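You operate a simulated robot arm through the tools that you are given. There is no shell and no other tool. Be economical: measure what you need, move in short steps, check, and stop when the job is done.

You run a simulated robot arm. Do the job below in one go: nothing can be reset, and whatever is moved stays where it is left.

## Task
Lap the blue dye off the iron plate with 3 m paste.
Fine: load the iron puck from the tin; put the puck back and close the tin. What is to be rubbed or washed off counts as gone when no trace of it is left.

The check looks at the end state, three seconds after you hand in, the way a careful person would. Anything else that was tipped, shoved, dropped, spilled or broken makes it a failure.

## Robot
A 6-joint arm with a two-finger parallel gripper, fixed in place. Base frame: the origin is at the foot of the arm, x ahead of it, y to its left, z up; the work surface is at about z = 0.8. Lengths are in m, angles in degrees, forces in N, time in s.
With the tool pointing down near the work surface it reaches from about 0.18 to 0.84 m from the base axis. Its first joint turns from -166.0 to 166.0 degrees. Payload 3.91 kg.
The tool frame sits at the grasp point between the pads (the TCP): z along the fingers, y along the line on which they close. The tips reach 0.03 m beyond it. Largest opening 0.11 m; finger width 0.02, thickness 0.01; the body of the gripper, 0.048 by 0.112 m, starts 0.055 m behind the TCP.
Orientation is that of the tool frame in the base frame, as a unit quaternion [x, y, z, w]. With the fingers straight down and closing along the base's y, the tool's x points along the base's -x, its y along +y and its z along -z.

## Interface
- The arm moves only by the tool jog_arm. Its argument "increments" is one flat list of numbers, 7 for each row, row after row: the turn, a rotation vector about the tool's x, y, z in degrees, then the shift along the tool's x, y, z in m, then the finger opening in m, from 0 to 0.11. In form: [wx, wy, wz, dx, dy, dz, fingers, wx, wy, wz, dx, dy, dz, fingers, ...]. A call has 1 to 12 rows; each row shifts and turns the commanded pose from where the row before left it, along the tool's axes as they then stand. Each row takes 0.2 s and may step no farther than 0.05 m and 8.6 degrees from the row before; otherwise, or with a gripper value out of range, the whole call is refused. A pose out of reach is approached as far as the arm can. The call stops where the force on the tool passes 90 N (or 10 N more than at its start, if that is more) or the arm is blocked; 0.2 s more then pass. The fingers move at their own pace (about 0.108 m/s each) and stop on an object; they squeeze with about 30 N. The grip force told is the motor's: it shows also when the fingers shut on nothing. Time passes only in rows, and 0.2 s behind the last, so rows that do not move let the fingers close. It gives the time, the measured TCP pose, the force on the tool (base axes), the opening and the grip force at its end, in the units of the frame above (readings bear some noise), with the torque about the TCP (base axes, N m) and any sound that the robot's microphone picked up, and new pictures: "views" is both (left out), scene, wrist or none.
- Cameras (640 x 400 px; columns grow to the right, rows downward): "scene" is fixed at [0.3972, -0.6442, 1.5901]; the picture's right is [0.95, -0.33, 0.00], its down [-0.32, -0.93, -0.18] and it looks along [0.06, 0.17, -0.98] (base axes); focal length 353 px, centre (320, 200). "wrist" rides on the gripper at [0.077, 0.007, -0.114] in the tool frame; the picture's right is [-0.09, 1.00, 0.00], its down [-0.80, -0.07, -0.59] and it looks along [-0.59, -0.05, 0.80] (tool axes); focal length 270 px, centre (320, 200). There is no depth. A picture from a camera that has moved, and an enlarged one, comes with that camera's place and axes in the base frame and with its lens. The place of the scene camera against the robot may be out by one fixed shift of up to 0.012 m in any direction.
- lift_body(by): slides the trunk up (or, below 0, down) by that many m; the arm rides with it, the base frame stays. It gives what a move gives, with no picture.
- zoom(camera, box): a new picture of the part [left, top, right, bottom] of that camera's present view, enlarged. The clock stands still meanwhile.
- finish_job(): hands the job in; it is judged then, once.

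Work in short steps. Places have to be worked out from the pictures, the camera data and where the tool is seen: move nearer, look again, correct. Check each grasp and each placing, and mend what went wrong. You have 120 turns and 200 pictures in all, those below and enlarged ones among them. Open the gripper and draw the arm clear of the work before you hand the job in, unless the task says otherwise; then end with one line.

The tools are called after "Emit:" as a command line: name --argument value ..., lists and objects as JSON in quotes. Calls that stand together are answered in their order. jog_arm: Moves the arm, as the interface text tells. Its arguments: {"type":"object","properties":{"increments":{"type":"array","items":{"type":"number"}},"views":{"type":"string","enum":["both","scene","wrist","none"]}},"required":["increments"]} The other tools are called the same way: lift_body (by) slides the trunk up or down; zoom (camera, box) takes an enlarged picture of a part of a camera's view; finish_job () hands the job in.

At the start:

```text
time: 0.0
ee_pos: [0.2925, -0.4037, 1.1617]
tool_rot: [0.0, 1.0, 0.0, 0.001]
ft_force: [-0.1, -1.0, 0.0]
wrist_torque: [0.01, 0.01, -0.01]
gripper_width: 0.1102
grip_force: 0.0
trunk travel left (down, up): [-0.475, 0.065]
```

scene: 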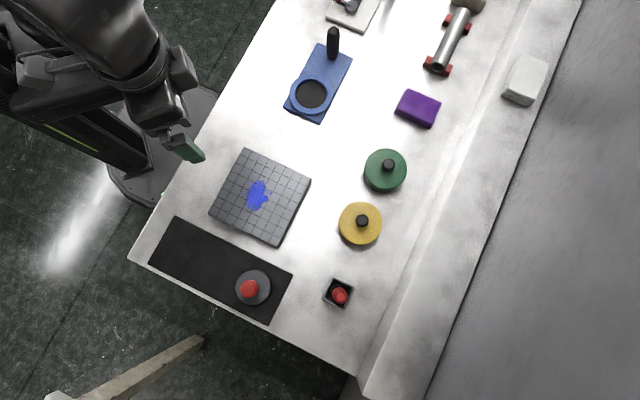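
wrist: 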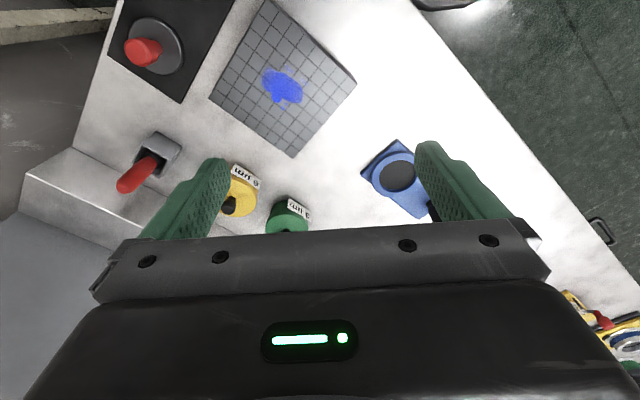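

I start by enlarging the parts of the two views that show the tins, the puck, the plate and the other tools.

Emit:
zoom --camera "wrist" --box '[200, 140, 340, 240]'

Emit:
zoom --camera "scene" --box '[130, 130, 420, 330]'

Emit:
zoom --camera "scene" --box '[270, 0, 590, 200]'

Emit:
zoom --camera "wrist" --box '[80, 0, 360, 200]'

```text
4.00 times, centred on (270, 190) of wrist
camera zoom: at [0.216, -0.3978, 1.2753], right [0.09, 1.0, 0.0], down [0.8, -0.07, 0.59], along [0.59, -0.05, -0.8], focal length 1081 px, centre (520, 240)
```

zoom: 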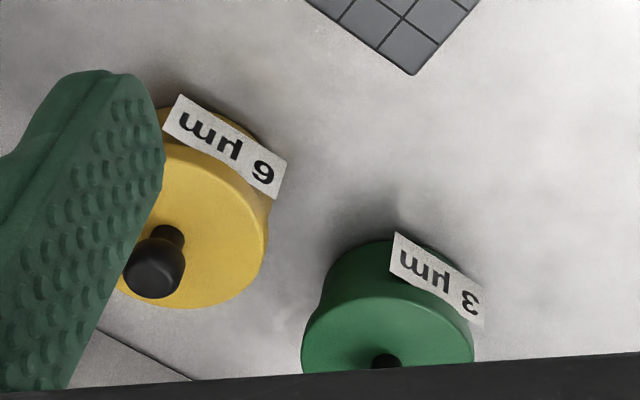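

```text
2.00 times, centred on (275, 230) of scene
camera zoom: at [0.3972, -0.6442, 1.5901], right [0.95, -0.33, 0.0], down [-0.32, -0.93, -0.18], along [0.06, 0.17, -0.98], focal length 706 px, centre (410, 140)
```

zoom: 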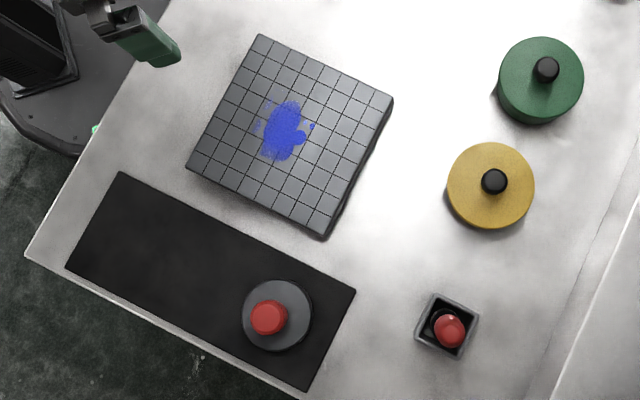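

```text
2.00 times, centred on (430, 100) of scene
camera zoom: at [0.3972, -0.6442, 1.5901], right [0.95, -0.33, 0.0], down [-0.32, -0.93, -0.18], along [0.06, 0.17, -0.98], focal length 706 px, centre (100, 400)
```

zoom: 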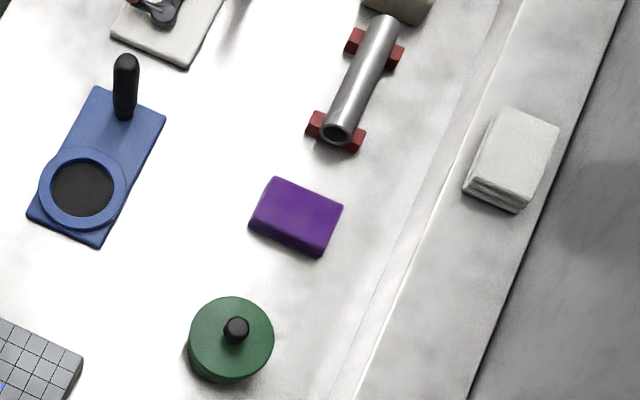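

```text
2.00 times, centred on (220, 100) of wrist
camera zoom: at [0.216, -0.3978, 1.2753], right [0.09, 1.0, 0.0], down [0.8, -0.07, 0.59], along [0.59, -0.05, -0.8], focal length 541 px, centre (520, 400)
```

zoom: 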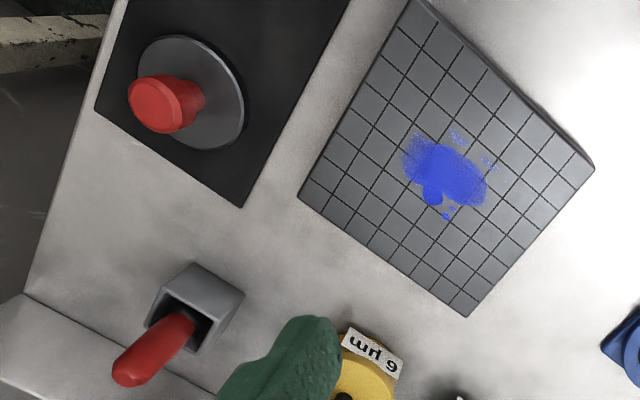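

Green is the 3 µm tin, at roughly (0.61, -0.49). The iron puck, with its red handle, is on the mat at about (0.25, -0.64), and the plate is near (0.32, -0.46). I go above the green tin first to measure it.

Emit:
jog_arm --increments '[0, 0, 0, -0.039, -0.0113, 0.02, 0.08, 0, 0, 0, -0.039, -0.0113, 0.02, 0.08, 0, 0, 0, -0.039, -0.0113, 0.02, 0.08, 0, 0, 0, -0.039, -0.0113, 0.02, 0.08, 0, 0, 0, -0.039, -0.0113, 0.02, 0.08, 0, 0, 0, -0.039, -0.0113, 0.02, 0.08, 0, 0, 0, -0.039, -0.0113, 0.02, 0.08, 0, 0, 0, -0.039, -0.0113, 0.02, 0.08]'

```text
time: 1.8
ee_pos: [0.608, -0.4922, 0.9973]
tool_rot: [0.0, 1.0, 0.0, 0.0]
ft_force: [-0.7, 0.5, 0.9]
wrist_torque: [0.04, 0.01, 0.01]
gripper_width: 0.0803
grip_force: 0.0
trunk travel left (down, up): [-0.475, 0.065]
camera wrist: at [0.5317, -0.4855, 1.1105], right [0.09, 1.0, 0.0], down [0.8, -0.07, 0.59], along [0.59, -0.05, -0.8], focal length 270 px, centre (320, 200)
```

scene: 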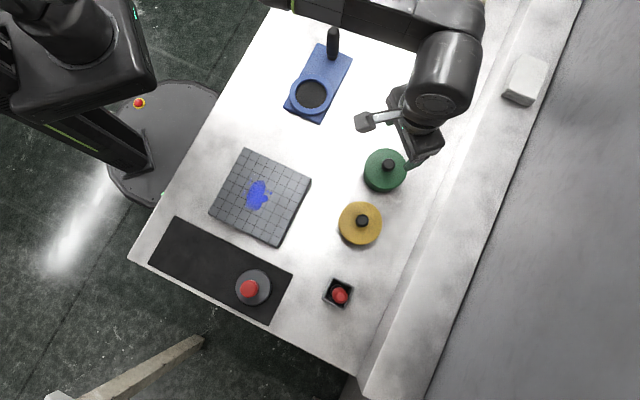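
wrist: 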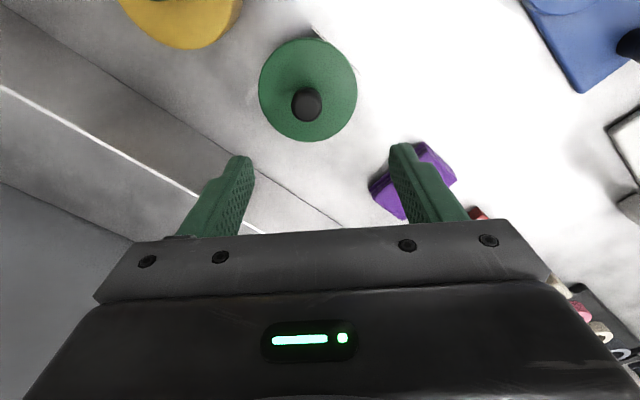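

The wrist view puts the green knob at about (0.603, -0.503), with its top near z 0.86. I lower partway over it and look again.

Emit:
jog_arm --increments '[0, 0, 0, 0.005, -0.011, 0.035, 0.06, 0, 0, 0, 0, 0, 0.035, 0.06]' --views "wrist"

```text
time: 2.4
ee_pos: [0.6004, -0.505, 0.9288]
tool_rot: [0.0, 1.0, 0.001, -0.001]
ft_force: [0.2, 0.0, 0.2]
wrist_torque: [-0.01, 0.04, 0.02]
gripper_width: 0.0601
grip_force: 0.1
trunk travel left (down, up): [-0.475, 0.065]
camera wrist: at [0.5248, -0.4986, 1.0417], right [0.09, 1.0, 0.0], down [0.8, -0.07, 0.59], along [0.59, -0.05, -0.8], focal length 270 px, centre (320, 200)
```

wrist: 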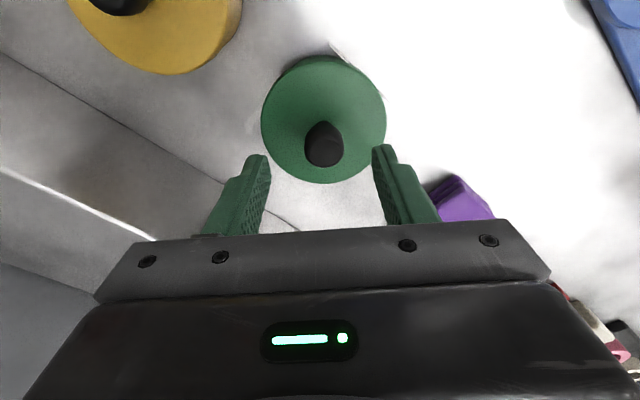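

The lid top is at about z 0.83 and the knob stands up to about 0.875, centred near (0.602, -0.5025). I descend onto the knob and close.

Emit:
jog_arm --increments '[0, 0, 0, -0.002, 0.002, 0.03, 0.06, 0, 0, 0, 0, 0, 0.03, 0.06, 0, 0, 0, 0, 0, 0, 0.0, 0, 0, 0, 0, 0, 0, 0.0]'

```text
time: 3.4
ee_pos: [0.6015, -0.5006, 0.8856]
tool_rot: [-0.001, 1.0, -0.008, 0.009]
ft_force: [9.9, 26.8, 72.1]
wrist_torque: [2.47, 0.14, 0.06]
gripper_width: 0.029
grip_force: 29.2
trunk travel left (down, up): [-0.475, 0.065]
camera wrist: at [0.5235, -0.4921, 0.9979], right [0.09, 1.0, -0.01], down [0.79, -0.06, 0.61], along [0.61, -0.06, -0.79], focal length 270 px, centre (320, 200)
```

scene: 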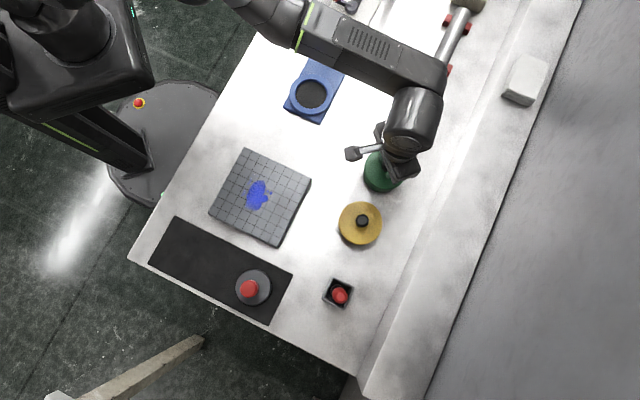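
wrist: 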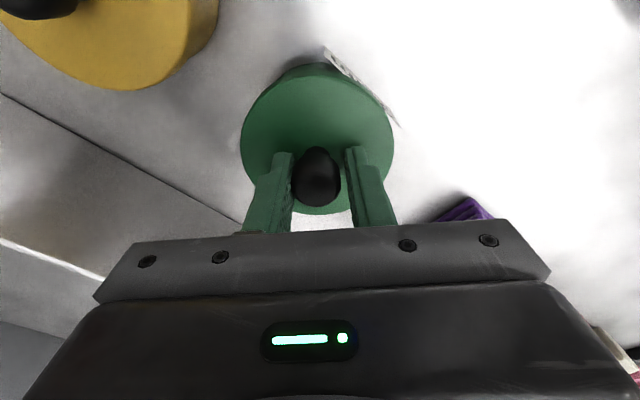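

The tips met the lid higher than I judged, about z 0.855, and now press with 72 N. The knob is held at 29 mm, so I relax upward to take the load off.

Emit:
jog_arm --increments '[0, 0, 0, 0, 0, -0.008, 0.0, 0, 0, 0, 0, 0, -0.008, 0.0]'

Emit:
zoom --camera "scene" --box '[310, 120, 470, 220]'

```text
time: 4.0
ee_pos: [0.6019, -0.5015, 0.886]
tool_rot: [0.001, 1.0, -0.001, 0.0]
ft_force: [15.7, 12.8, 15.7]
wrist_torque: [-0.12, -1.01, -0.08]
gripper_width: 0.0244
grip_force: 30.2
trunk travel left (down, up): [-0.475, 0.065]
camera wrist: at [0.5253, -0.4958, 0.9991], right [0.09, 1.0, 0.0], down [0.8, -0.07, 0.59], along [0.59, -0.05, -0.8], focal length 270 px, centre (320, 200)
```

scene: 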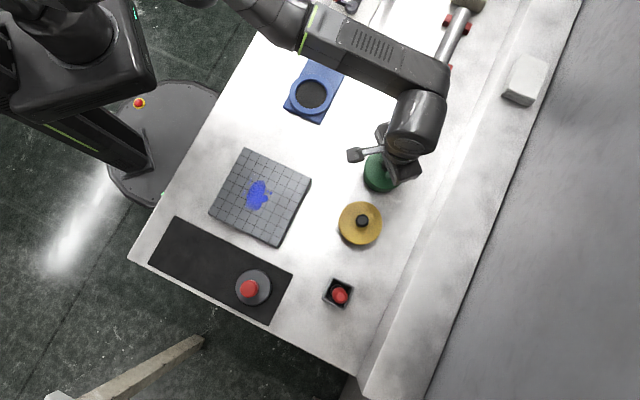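
wrist: 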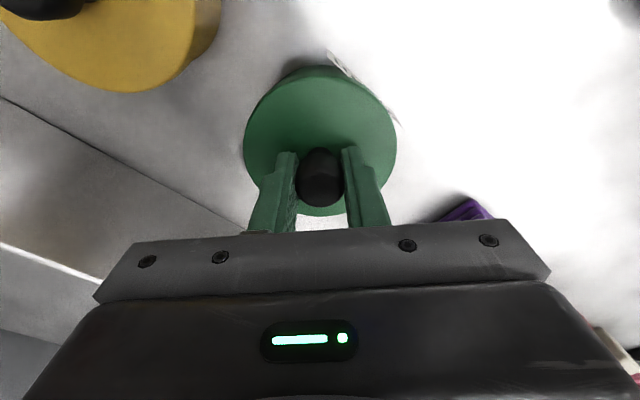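

```text
4.00 times, centred on (390, 170) of scene
camera zoom: at [0.3972, -0.6442, 1.5901], right [0.95, -0.33, 0.0], down [-0.32, -0.93, -0.18], along [0.06, 0.17, -0.98], focal length 1412 px, centre (40, 320)
```

zoom: 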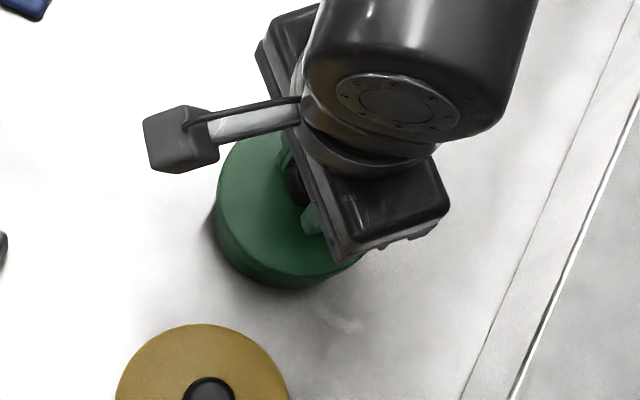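

The load is down and the knob is gripped at 24 mm. I lift slowly and check that only the lid comes up.

Emit:
jog_arm --increments '[0, 0, 0, 0, 0, -0.01, 0.0, 0, 0, 0, 0, 0, -0.01, 0.0, 0, 0, 0, 0, 0, -0.01, 0.0, 0, 0, 0, 0, 0, -0.01, 0.0]'

Emit:
zoom --camera "scene" --box '[310, 120, 470, 220]'

```text
time: 5.0
ee_pos: [0.603, -0.5048, 0.9269]
tool_rot: [0.001, 1.0, 0.0, -0.001]
ft_force: [0.1, 0.2, -0.6]
wrist_torque: [0.01, -0.01, 0.03]
gripper_width: 0.0241
grip_force: 30.1
trunk travel left (down, up): [-0.475, 0.065]
heard: snap
camera wrist: at [0.5256, -0.4987, 1.0411], right [0.09, 1.0, 0.0], down [0.8, -0.07, 0.59], along [0.59, -0.05, -0.8], focal length 270 px, centre (320, 200)
```

scene: 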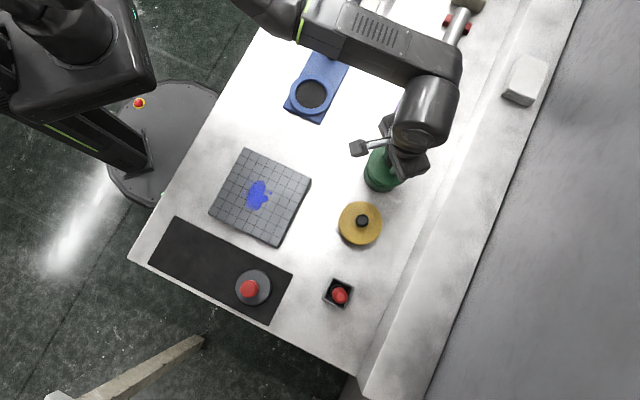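
wrist: 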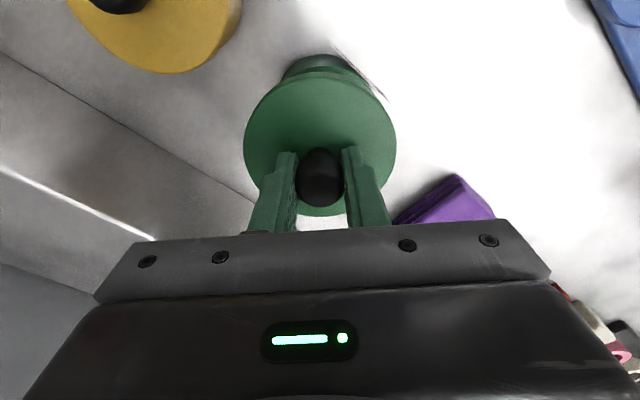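

```text
4.00 times, centred on (390, 170) of scene
camera zoom: at [0.3972, -0.6442, 1.5901], right [0.95, -0.33, 0.0], down [-0.32, -0.93, -0.18], along [0.06, 0.17, -0.98], focal length 1412 px, centre (40, 320)
```

zoom: 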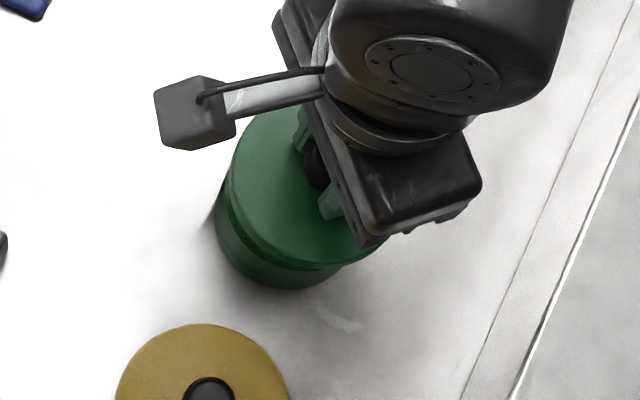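

The lid snapped off and only the lid came up; the tin stayed put. I carry the lid up and over to the free spot near (0.615, -0.365).

Emit:
jog_arm --increments '[0, 0, 0, 0, 0, -0.03, 0.0, 0, 0, 0, -0.004, 0.035, 0, 0.0, 0, 0, 0, -0.004, 0.035, 0, 0.0, 0, 0, 0, -0.004, 0.035, 0, 0.0, 0, 0, 0, 0, 0.035, 0, 0.0, 0, 0, 0, 0, 0, 0.03, 0]'

Emit:
zoom --camera "scene" --box '[310, 100, 470, 220]'

```text
time: 6.4
ee_pos: [0.6136, -0.3612, 0.9278]
tool_rot: [0.0, 1.0, 0.001, -0.001]
ft_force: [-0.4, 0.3, -0.8]
wrist_torque: [-0.05, 0.0, -0.01]
gripper_width: 0.0242
grip_force: 30.2
trunk travel left (down, up): [-0.475, 0.065]
camera wrist: at [0.5372, -0.355, 1.0416], right [0.09, 1.0, 0.0], down [0.8, -0.07, 0.59], along [0.59, -0.05, -0.8], focal length 270 px, centre (320, 200)
```

scene: 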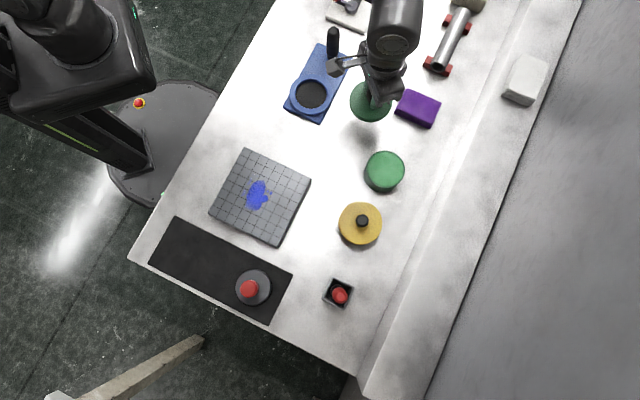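
wrist: 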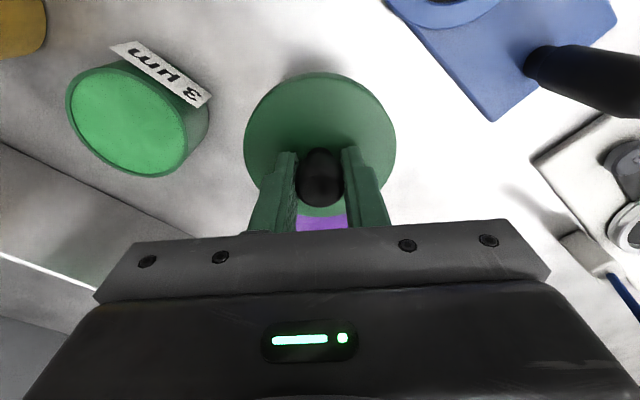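

```text
3.33 times, centred on (390, 160) of scene
camera zoom: at [0.3972, -0.6442, 1.5901], right [0.95, -0.33, 0.0], down [-0.32, -0.93, -0.18], along [0.06, 0.17, -0.98], focal length 1177 px, centre (87, 333)
```

zoom: 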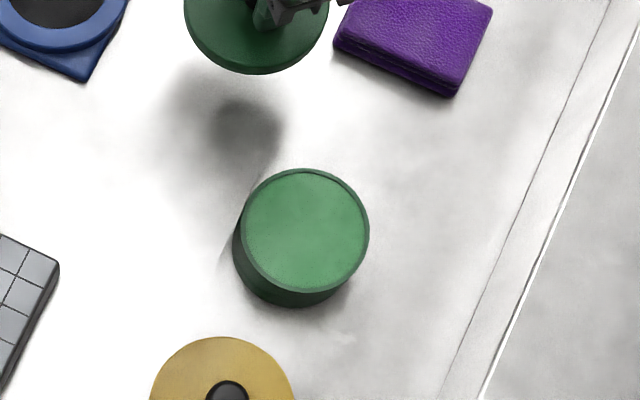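

The tin is open and full of green paste. The lid is a thin disc clear of everything, so I lower it, moving 1 cm away from the purple sponge first and slowing near the table.

Emit:
jog_arm --increments '[0, 0, 0, 0.01, 0, 0.03, 0, 0, 0, 0, 0, 0, 0.03, 0, 0, 0, 0, 0, 0, 0.01, 0, 0, 0, 0, 0, 0, 0.005, 0]' --views "wrist"

```text
time: 7.4
ee_pos: [0.6044, -0.3612, 0.8527]
tool_rot: [0.0, 1.0, 0.0, -0.001]
ft_force: [-0.2, 0.3, -0.5]
wrist_torque: [0.0, -0.01, 0.01]
gripper_width: 0.0242
grip_force: 29.7
trunk travel left (down, up): [-0.475, 0.065]
camera wrist: at [0.5274, -0.3567, 0.9667], right [0.09, 1.0, 0.0], down [0.8, -0.07, 0.59], along [0.59, -0.05, -0.8], focal length 270 px, centre (320, 200)
```

wrist: 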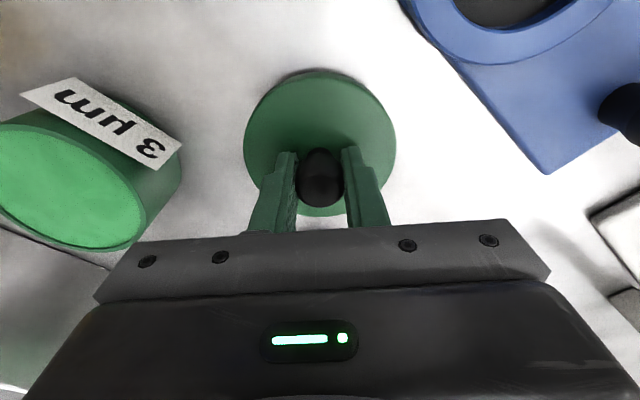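

No contact yet at 0.853. I continue in small 4 mm steps to feel for the table.

Emit:
jog_arm --increments '[0, 0, 0, 0, 0, 0.004, 0, 0, 0, 0, 0, 0, 0.004, 0]' --views "none"

```text
time: 8.0
ee_pos: [0.6046, -0.3627, 0.8455]
tool_rot: [-0.001, 1.0, 0.001, -0.001]
ft_force: [1.1, -0.5, 0.2]
wrist_torque: [0.0, 0.04, -0.01]
gripper_width: 0.0242
grip_force: 30.3
trunk travel left (down, up): [-0.475, 0.065]
```

Emit:
jog_arm --increments '[0, 0, 0, 0, 0, 0.002, 0, 0, 0, 0, 0, 0, 0.002, 0]' --views "none"

```text
time: 8.6
ee_pos: [0.6034, -0.3626, 0.843]
tool_rot: [0.001, 1.0, -0.001, 0.001]
ft_force: [-2.7, 0.2, 8.0]
wrist_torque: [0.11, 0.39, 0.04]
gripper_width: 0.0242
grip_force: 29.8
trunk travel left (down, up): [-0.475, 0.065]
```

The lid has touched down at TCP z 0.843. I open the fingers, rise straight up, and look.

Emit:
jog_arm --increments '[0, 0, 0, 0, 0, 0, 0.06, 0, 0, 0, 0, 0, 0, 0.06, 0, 0, 0, 0, 0, -0.04, 0.06, 0, 0, 0, 0, 0, -0.05, 0.06, 0, 0, 0, 0, 0, -0.05, 0.06]'

```text
time: 9.8
ee_pos: [0.6044, -0.3651, 0.9802]
tool_rot: [-0.001, 1.0, 0.0, 0.0]
ft_force: [0.4, 0.3, -0.8]
wrist_torque: [0.0, -0.02, -0.01]
gripper_width: 0.0598
grip_force: 0.0
trunk travel left (down, up): [-0.475, 0.065]
camera wrist: at [0.5276, -0.3589, 1.0937], right [0.09, 1.0, 0.0], down [0.8, -0.07, 0.59], along [0.59, -0.05, -0.8], focal length 270 px, centre (320, 200)
```

scene: 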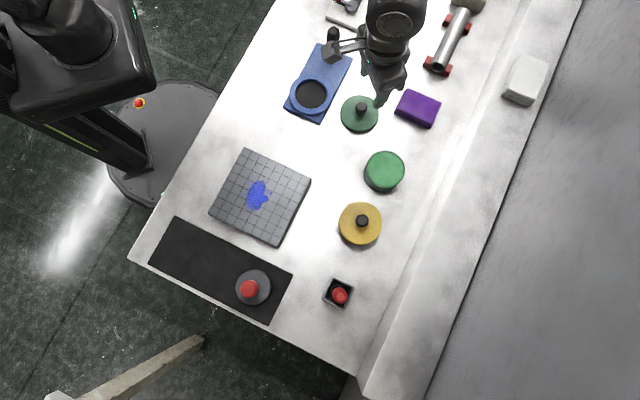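
wrist: 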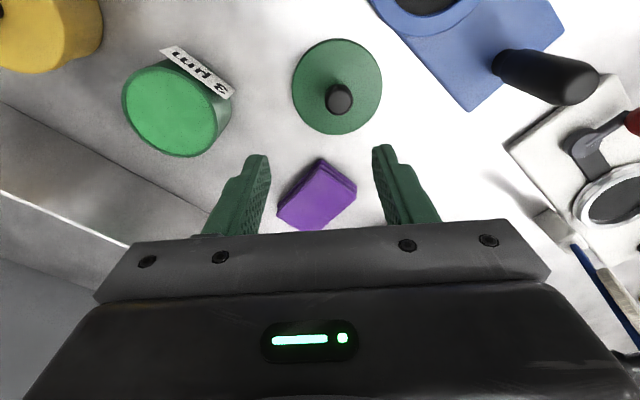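

The lid rests flat near (0.604, -0.364), and the open tin is at about (0.601, -0.504). Next I travel over the puck.

Emit:
jog_arm --increments '[0, 0, 0, 0.0355, -0.0277, -0.002, 0.08, 0, 0, 0, 0.0355, -0.0277, -0.002, 0.08, 0, 0, 0, 0.0355, -0.0277, -0.002, 0.08, 0, 0, 0, 0.0355, -0.0277, -0.002, 0.08, 0, 0, 0, 0.0355, -0.0277, -0.002, 0.08, 0, 0, 0, 0.0355, -0.0277, -0.002, 0.08, 0, 0, 0, 0.0355, -0.0277, -0.002, 0.08, 0, 0, 0, 0.0355, -0.0277, -0.002, 0.08, 0, 0, 0, 0.0355, -0.0277, -0.002, 0.08, 0, 0, 0, 0.0355, -0.0277, -0.002, 0.08]'

```text
time: 12.0
ee_pos: [0.2465, -0.6403, 1.0006]
tool_rot: [0.0, 1.0, 0.0, -0.001]
ft_force: [0.5, -0.1, 0.4]
wrist_torque: [0.02, 0.0, 0.0]
gripper_width: 0.08
grip_force: 0.0
trunk travel left (down, up): [-0.475, 0.065]
camera wrist: at [0.1706, -0.6338, 1.1136], right [0.09, 1.0, 0.0], down [0.8, -0.07, 0.59], along [0.59, -0.05, -0.8], focal length 270 px, centre (320, 200)
```

scene: 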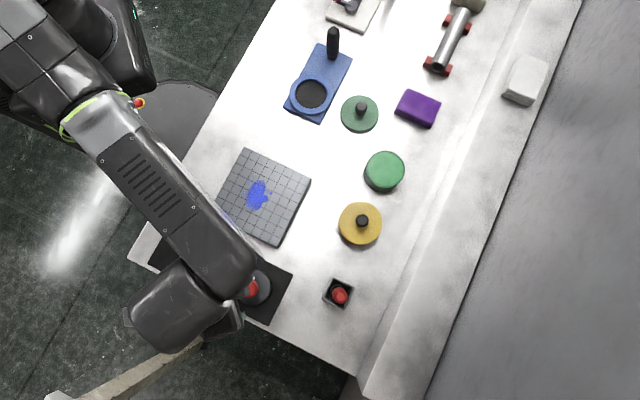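
wrist: 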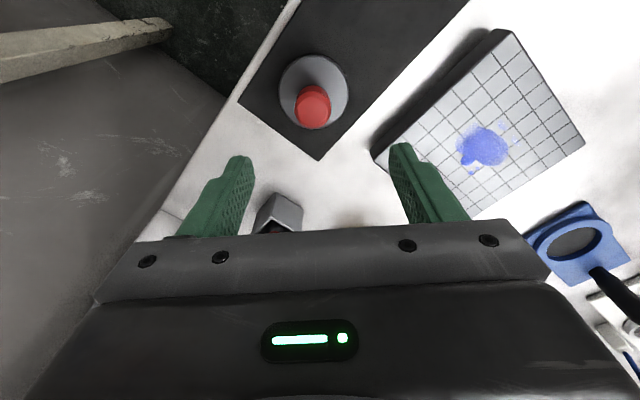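

The puck is near (0.247, -0.646), with the handle top at about z 0.87. I correct y, go down partway, and look.

Emit:
jog_arm --increments '[0, 0, 0, 0, -0.0055, 0.035, 0.07, 0, 0, 0, 0, 0, 0.035, 0.07]' --views "wrist"

```text
time: 12.6
ee_pos: [0.2471, -0.6458, 0.9291]
tool_rot: [0.001, 1.0, 0.0, 0.0]
ft_force: [-0.2, 0.2, 0.7]
wrist_torque: [0.0, -0.03, -0.01]
gripper_width: 0.0699
grip_force: 0.0
trunk travel left (down, up): [-0.475, 0.065]
camera wrist: at [0.1708, -0.6385, 1.0423], right [0.09, 1.0, 0.0], down [0.8, -0.07, 0.59], along [0.59, -0.05, -0.8], focal length 270 px, centre (320, 200)
```

wrist: 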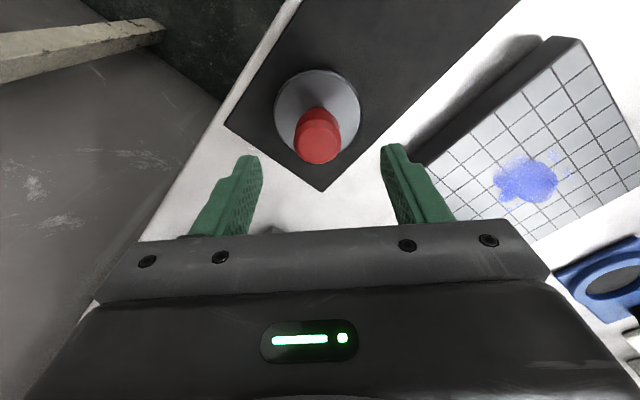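

The puck lines up at about (0.245, -0.646). I descend around the handle to z ≈ 0.866, then close.

Emit:
jog_arm --increments '[0, 0, 0, 0.001, 0, 0.03, 0.07, 0, 0, 0, 0, 0, 0.025, 0.07, 0, 0, 0, 0, 0, 0.008, 0.07, 0, 0, 0, 0, 0, 0, 0.0, 0, 0, 0, 0, 0, 0, 0.0]'

```text
time: 13.8
ee_pos: [0.2473, -0.6434, 0.8672]
tool_rot: [0.0, 1.0, -0.001, 0.0]
ft_force: [0.6, -4.8, 3.0]
wrist_torque: [-0.05, -0.04, -0.02]
gripper_width: 0.033
grip_force: 29.6
trunk travel left (down, up): [-0.475, 0.065]
camera wrist: at [0.1713, -0.638, 0.9808], right [0.09, 1.0, 0.0], down [0.8, -0.07, 0.59], along [0.59, -0.05, -0.8], focal length 270 px, centre (320, 200)
```

scene: 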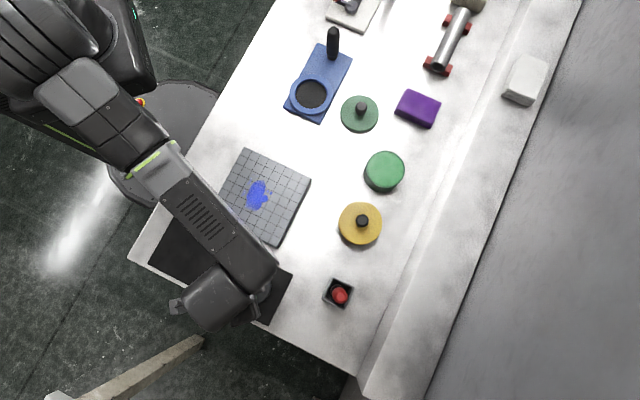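
wrist: 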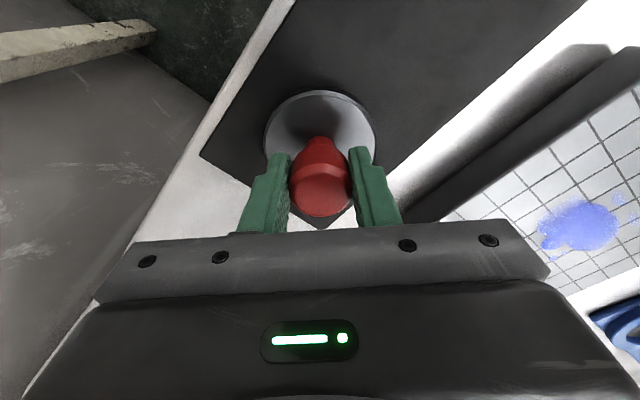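

The handle is held at 33 mm. I lift 0.13 m and check that the puck hangs straight.

Emit:
jog_arm --increments '[0, 0, 0, 0, 0, -0.03, 0.0, 0, 0, 0, 0, 0, -0.05, 0.0, 0, 0, 0, 0, 0, -0.05, 0.0, 0, 0, 0, -0.0443, 0.0174, 0, 0]'

```text
time: 14.8
ee_pos: [0.2904, -0.6251, 0.9959]
tool_rot: [0.0, 1.0, 0.0, -0.001]
ft_force: [-0.2, 0.0, -3.6]
wrist_torque: [-0.02, -0.01, 0.01]
gripper_width: 0.0327
grip_force: 29.5
trunk travel left (down, up): [-0.475, 0.065]
camera wrist: at [0.2152, -0.6189, 1.1097], right [0.09, 1.0, 0.0], down [0.8, -0.07, 0.59], along [0.59, -0.05, -0.8], focal length 270 px, centre (320, 200)
```

scene: 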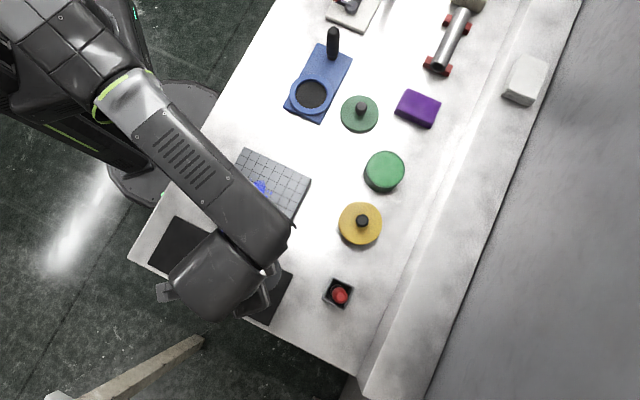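
wrist: 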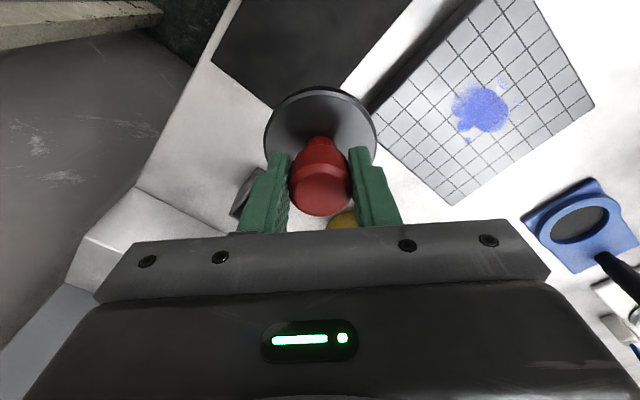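

The puck hangs straight, weighing about 3.6 N. I carry it over the open green tin, passing above the yellow one with room to spare.

Emit:
jog_arm --increments '[0, 0, 0, -0.0448, 0.0173, 0, 0.0, 0, 0, 0, -0.0448, 0.0173, 0, 0.0, 0, 0, 0, -0.0448, 0.0173, 0, 0.0, 0, 0, 0, -0.0448, 0.0173, 0, 0.0, 0, 0, 0, -0.0448, 0.0173, 0, 0.0, 0, 0, 0, -0.0448, 0.0173, 0, 0.0, 0, 0, 0, -0.0448, 0.0173, 0, 0.0, 0, 0, 0, 0, 0, 0.03, 0]'

Emit:
zoom --camera "scene" --box '[310, 120, 470, 220]'

```text
time: 16.6
ee_pos: [0.6055, -0.5082, 0.9683]
tool_rot: [0.001, 1.0, 0.0, -0.001]
ft_force: [-0.6, 0.4, -4.6]
wrist_torque: [0.02, 0.03, 0.0]
gripper_width: 0.0331
grip_force: 30.3
trunk travel left (down, up): [-0.475, 0.065]
camera wrist: at [0.5288, -0.5023, 1.0825], right [0.09, 1.0, 0.0], down [0.8, -0.07, 0.59], along [0.59, -0.05, -0.8], focal length 270 px, centre (320, 200)
```

scene: 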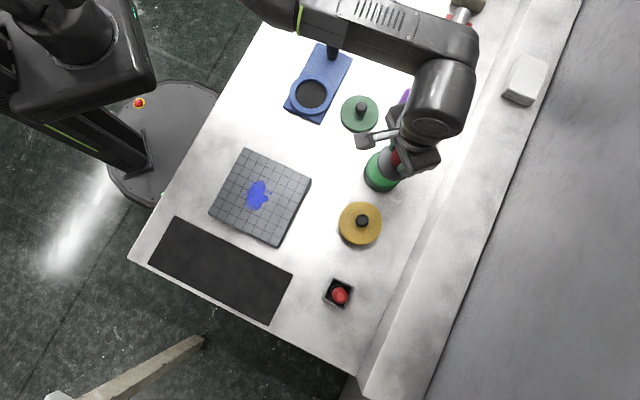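
wrist: 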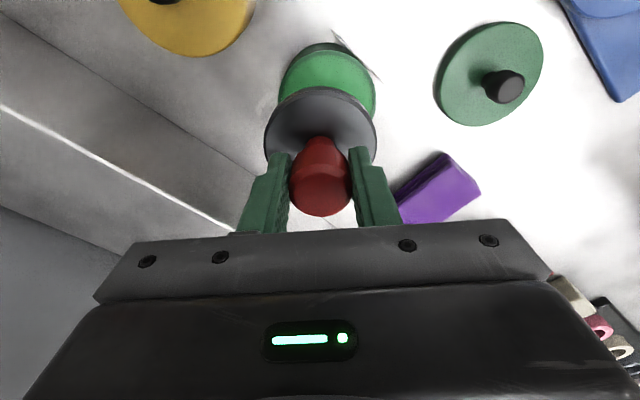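

```text
4.00 times, centred on (390, 170) of scene
camera zoom: at [0.3972, -0.6442, 1.5901], right [0.95, -0.33, 0.0], down [-0.32, -0.93, -0.18], along [0.06, 0.17, -0.98], focal length 1412 px, centre (40, 320)
```

zoom: 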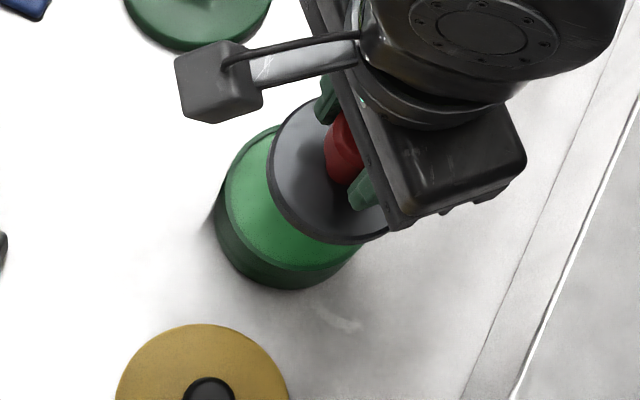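

The puck should sit about 5 mm further toward +y to be centred on the tin. I correct and lower to just above the rim to check alignment.

Emit:
jog_arm --increments '[0, 0, 0, 0.002, 0.005, 0.025, 0.0, 0, 0, 0, 0, 0, 0.02, 0]'

Emit:
zoom --camera "scene" --box '[340, 130, 440, 210]'

Emit:
zoom --camera "wrist" --box '[220, 30, 420, 170]'

```text
time: 17.2
ee_pos: [0.6039, -0.505, 0.9216]
tool_rot: [0.0, 1.0, 0.0, -0.001]
ft_force: [-0.4, -0.7, -4.4]
wrist_torque: [0.01, 0.02, 0.03]
gripper_width: 0.0327
grip_force: 30.2
trunk travel left (down, up): [-0.475, 0.065]
camera wrist: at [0.5276, -0.4984, 1.0355], right [0.09, 1.0, 0.0], down [0.8, -0.07, 0.59], along [0.59, -0.05, -0.81], focal length 270 px, centre (320, 200)
```

scene: 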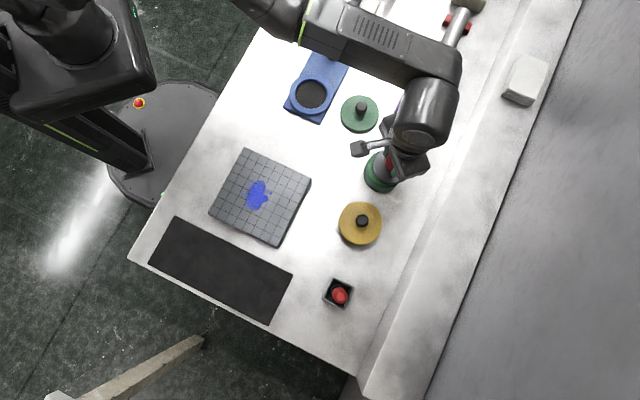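
wrist: 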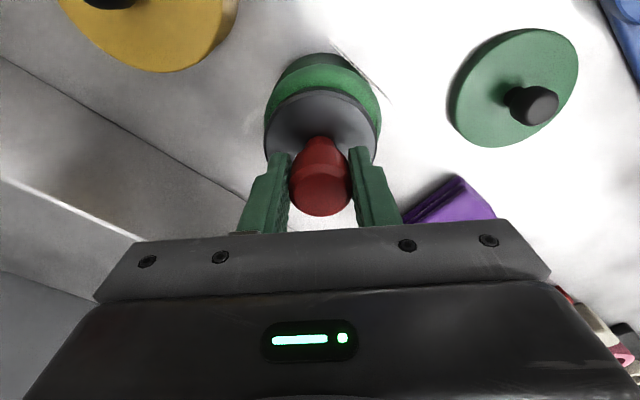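

```text
5.00 times, centred on (390, 170) of scene
camera zoom: at [0.3972, -0.6442, 1.5901], right [0.95, -0.33, 0.0], down [-0.32, -0.93, -0.18], along [0.06, 0.17, -0.98], focal length 1765 px, centre (-30, 350)
```

zoom: 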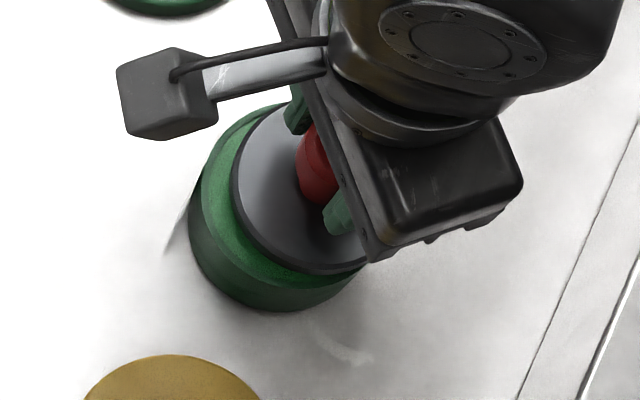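

```text
2.86 times, centred on (320, 100) of wrist
camera zoom: at [0.5276, -0.4984, 1.0355], right [0.09, 1.0, 0.0], down [0.8, -0.07, 0.59], along [0.59, -0.05, -0.81], focal length 772 px, centre (320, 486)
```

zoom: 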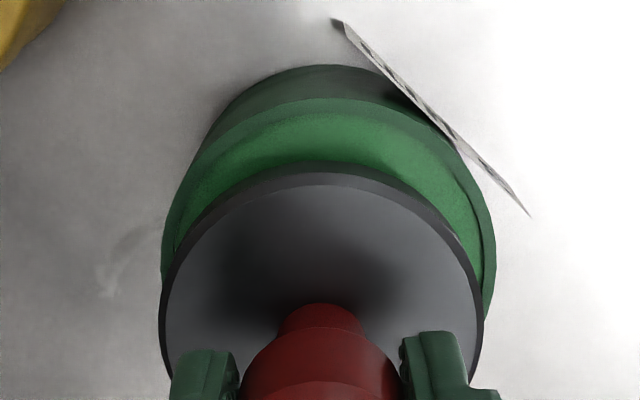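

Alignment is within a couple of mm: y needs about +2 mm and x looks good. I lower gently in small steps, watching the force.

Emit:
jog_arm --increments '[0, 0, 0, 0, 0.002, 0.004, 0.0, 0, 0, 0, 0, 0, 0.005, 0, 0, 0, 0, 0, 0, 0.004, 0]'

Emit:
zoom --camera "wrist" --box '[220, 30, 420, 170]'

```text
time: 18.0
ee_pos: [0.6042, -0.5015, 0.9109]
tool_rot: [0.0, 1.0, -0.002, 0.001]
ft_force: [0.7, -1.7, 8.2]
wrist_torque: [0.24, 0.23, 0.01]
gripper_width: 0.0324
grip_force: 29.8
trunk travel left (down, up): [-0.475, 0.065]
camera wrist: at [0.5273, -0.4943, 1.0246], right [0.09, 1.0, 0.0], down [0.8, -0.07, 0.6], along [0.59, -0.05, -0.8], focal length 270 px, centre (320, 200)
```

scene: 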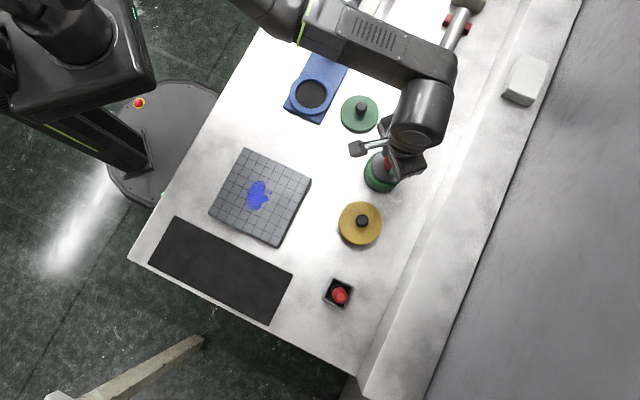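
wrist: 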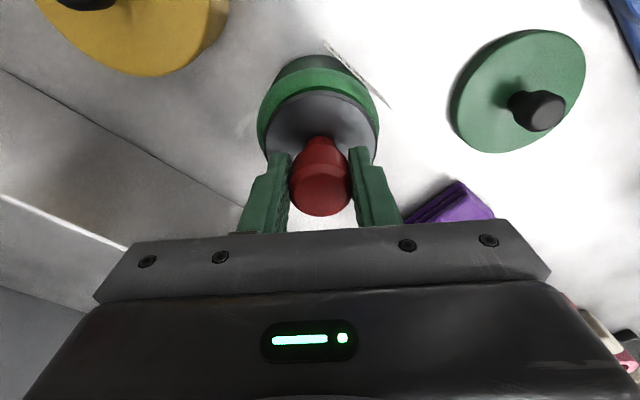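

```text
2.86 times, centred on (320, 100) of wrist
camera zoom: at [0.5273, -0.4943, 1.0246], right [0.09, 1.0, 0.0], down [0.8, -0.07, 0.6], along [0.59, -0.05, -0.8], focal length 772 px, centre (320, 486)
```

zoom: 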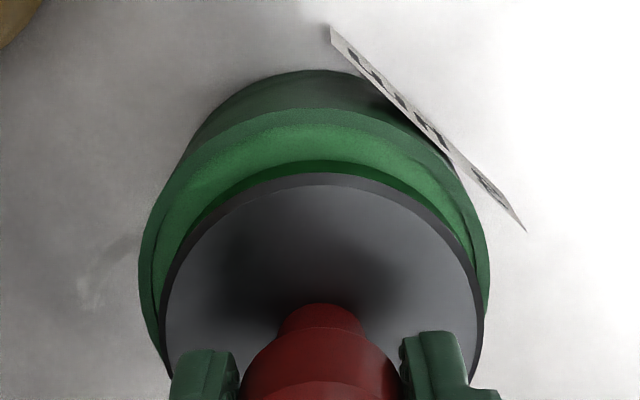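

Contact came at TCP 0.911. The torque points to the +y rim, and the picture also shows the puck shifted about 2–3 mm toward +y. I lift a little, shift to -y, and descend again.

Emit:
jog_arm --increments '[0, 0, 0, 0, 0, -0.006, 0.0, 0, 0, 0, 0, -0.0025, 0, 0, 0, 0, 0, 0, 0, 0, 0]' --views "wrist"

Emit:
zoom --camera "wrist" --box '[220, 30, 420, 170]'

```text
time: 18.8
ee_pos: [0.6026, -0.5037, 0.9156]
tool_rot: [0.0, 1.0, 0.001, 0.0]
ft_force: [0.0, -0.1, -3.8]
wrist_torque: [0.03, 0.01, 0.0]
gripper_width: 0.0326
grip_force: 30.0
trunk travel left (down, up): [-0.475, 0.065]
camera wrist: at [0.527, -0.4966, 1.0278], right [0.09, 1.0, 0.0], down [0.8, -0.07, 0.59], along [0.59, -0.05, -0.8], focal length 270 px, centre (320, 200)
```

wrist: 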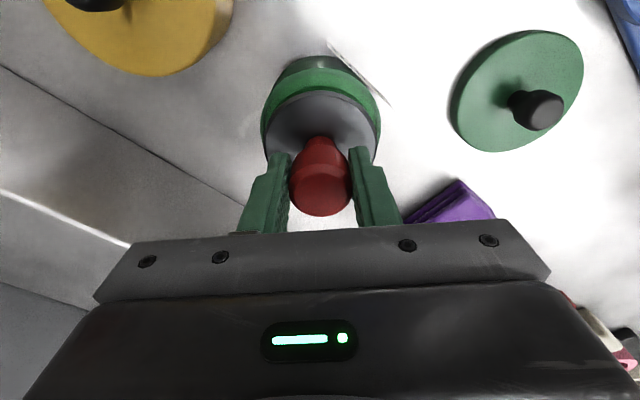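

```text
2.86 times, centred on (320, 100) of wrist
camera zoom: at [0.527, -0.4966, 1.0278], right [0.09, 1.0, 0.0], down [0.8, -0.07, 0.59], along [0.59, -0.05, -0.8], focal length 772 px, centre (320, 486)
```

zoom: 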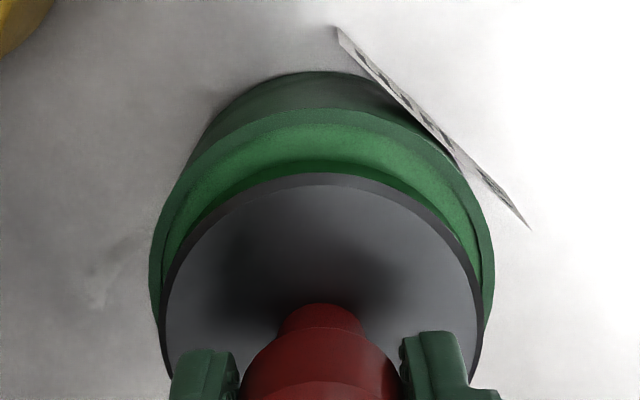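

The puck and tin are now centred left-to-right. x looks about 2 mm too far out, so I correct that and lower with small steps.

Emit:
jog_arm --increments '[0, 0, 0, 0.002, 0, 0, 0.0, 0, 0, 0, 0, 0, 0.004, 0, 0, 0, 0, 0, 0, 0.003, 0, 0, 0, 0, 0, 0, 0.002, 0]' --views "wrist"

Emit:
zoom --camera "wrist" --box '[220, 30, 420, 170]'

```text
time: 19.8
ee_pos: [0.6033, -0.5027, 0.9106]
tool_rot: [0.0, 1.0, -0.002, 0.003]
ft_force: [4.2, 0.6, 21.1]
wrist_torque: [0.95, -0.08, 0.02]
gripper_width: 0.0327
grip_force: 29.8
trunk travel left (down, up): [-0.475, 0.065]
camera wrist: at [0.5249, -0.4961, 1.0235], right [0.09, 1.0, 0.0], down [0.8, -0.07, 0.6], along [0.6, -0.06, -0.8], focal length 270 px, centre (320, 200)
```

wrist: 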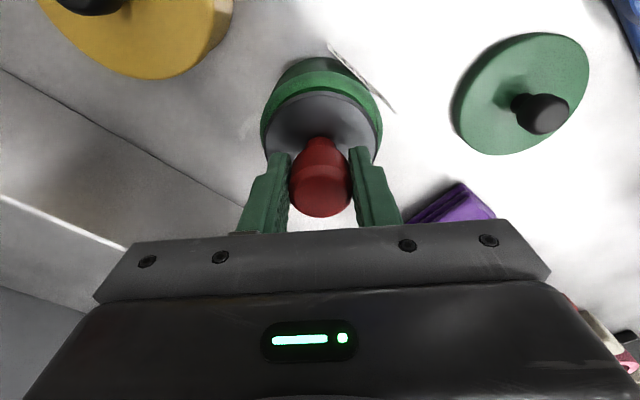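

```text
2.86 times, centred on (320, 100) of wrist
camera zoom: at [0.5249, -0.4961, 1.0235], right [0.09, 1.0, 0.0], down [0.8, -0.07, 0.6], along [0.6, -0.06, -0.8], focal length 772 px, centre (320, 486)
```

zoom: 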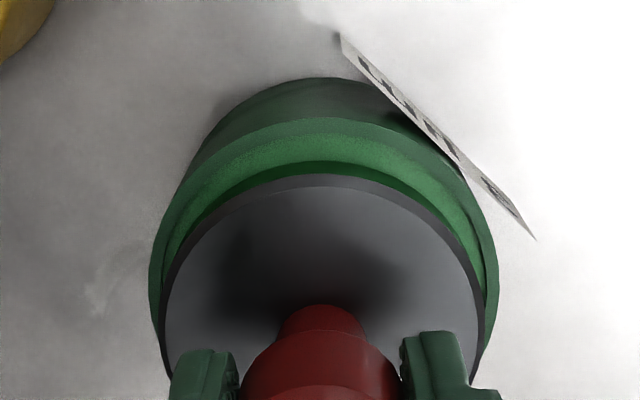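

The puck stopped at the same height again, 0.847 at its underside. That could be the paste surface or the rim, so I lift it away to see whether the paste shows a print and the puck carries any.

Emit:
jog_arm --increments '[0, 0, 0, 0, 0, -0.03, 0.0, 0, 0, 0, 0, 0, -0.04, 0, 0, 0, 0, -0.03, 0.04, 0, 0, 0, 0, 0, -0.03, 0.04, 0, 0]'

Emit:
zoom --camera "scene" --box '[340, 130, 440, 210]'

Emit:
zoom --camera "wrist" --box '[100, 0, 400, 180]'

```text
time: 20.8
ee_pos: [0.6626, -0.424, 0.9771]
tool_rot: [0.0, 1.0, 0.0, -0.001]
ft_force: [0.6, 0.7, -4.5]
wrist_torque: [0.01, 0.07, -0.01]
gripper_width: 0.0326
grip_force: 29.6
trunk travel left (down, up): [-0.475, 0.065]
camera wrist: at [0.586, -0.4176, 1.0903], right [0.09, 1.0, 0.0], down [0.8, -0.07, 0.59], along [0.59, -0.05, -0.8], focal length 270 px, centre (320, 200)
```

scene: 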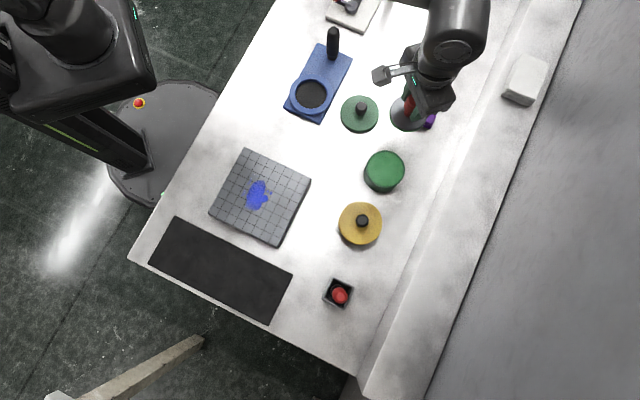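
wrist: 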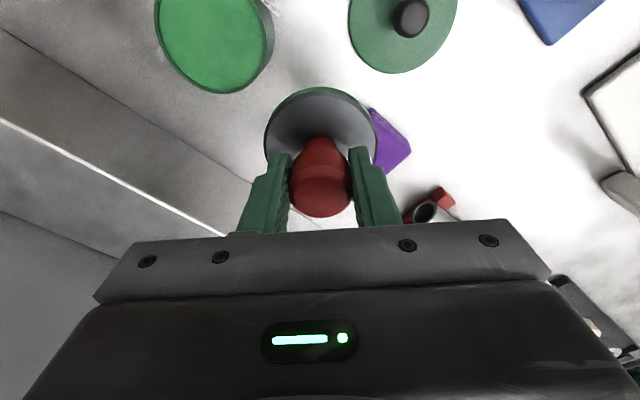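

```text
5.00 times, centred on (390, 170) of scene
camera zoom: at [0.3972, -0.6442, 1.5901], right [0.95, -0.33, 0.0], down [-0.32, -0.93, -0.18], along [0.06, 0.17, -0.98], focal length 1765 px, centre (-30, 350)
```

zoom: 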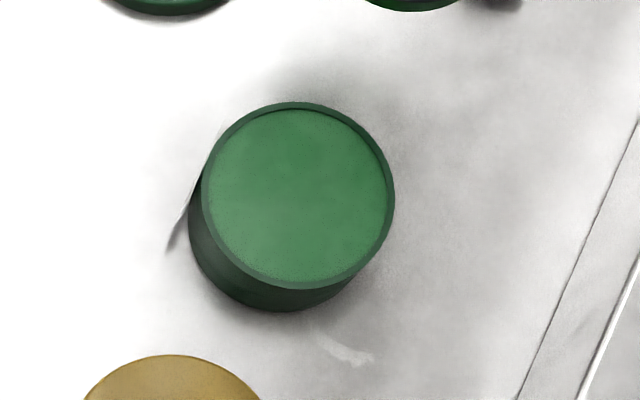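

```text
2.13 times, centred on (250, 90) of wrist
camera zoom: at [0.586, -0.4176, 1.0903], right [0.09, 1.0, 0.0], down [0.8, -0.07, 0.59], along [0.59, -0.05, -0.8], focal length 577 px, centre (469, 435)
```

zoom: 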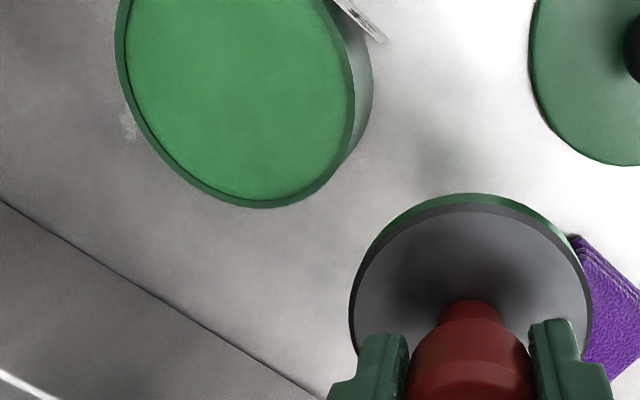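

The puck's underside now has green paste on its edge, so it is loaded; the tin is undisturbed. I carry it to the plate, with the dye centre at about (0.317, -0.461).

Emit:
jog_arm --increments '[0, 0, 0, 0.0428, -0.0046, -0.002, 0.0, 0, 0, 0, 0.0428, -0.0046, -0.002, 0.0, 0, 0, 0, 0.0428, -0.0046, -0.002, 0.0, 0, 0, 0, 0.0428, -0.0046, -0.002, 0.0, 0, 0, 0, 0.0428, -0.0046, -0.002, 0.0, 0, 0, 0, 0.0428, -0.0046, -0.002, 0.0, 0, 0, 0, 0.0428, -0.0046, -0.002, 0.0, 0, 0, 0, 0.0428, -0.0046, -0.002, 0.0, 0, 0, 0, 0, 0, 0.04, 0, 0, 0, 0, 0, 0, 0.02, 0]'

Emit:
zoom --camera "wrist" --box '[220, 20, 480, 180]'

```text
time: 23.0
ee_pos: [0.32, -0.4607, 0.9298]
tool_rot: [0.0, 1.0, 0.0, 0.0]
ft_force: [-0.6, 0.3, -3.9]
wrist_torque: [-0.01, 0.04, 0.01]
gripper_width: 0.0324
grip_force: 29.6
trunk travel left (down, up): [-0.475, 0.065]
camera wrist: at [0.2426, -0.4553, 1.043], right [0.09, 1.0, 0.0], down [0.8, -0.07, 0.59], along [0.59, -0.05, -0.8], focal length 270 px, centre (320, 200)
```

scene: 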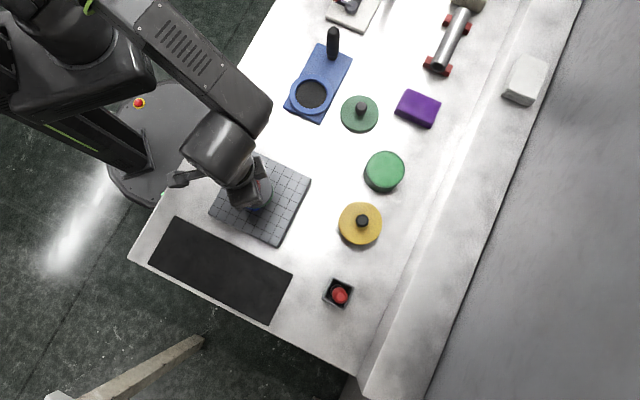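
wrist: 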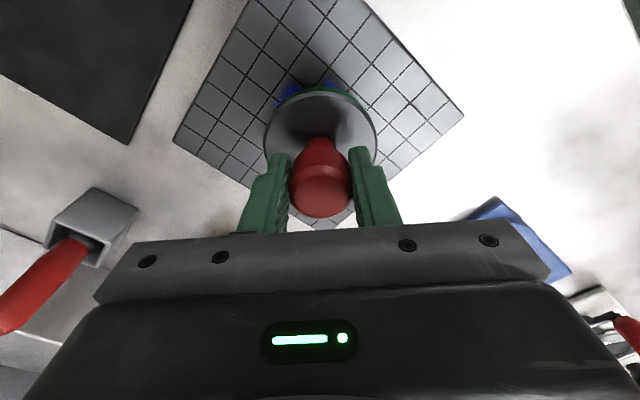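

```text
2.46 times, centred on (350, 100) of wrist
camera zoom: at [0.2426, -0.4553, 1.043], right [0.09, 1.0, 0.0], down [0.8, -0.07, 0.59], along [0.59, -0.05, -0.8], focal length 665 px, centre (246, 446)
```

zoom: 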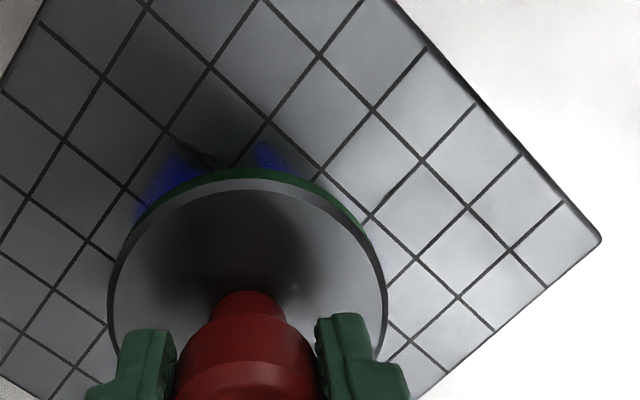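

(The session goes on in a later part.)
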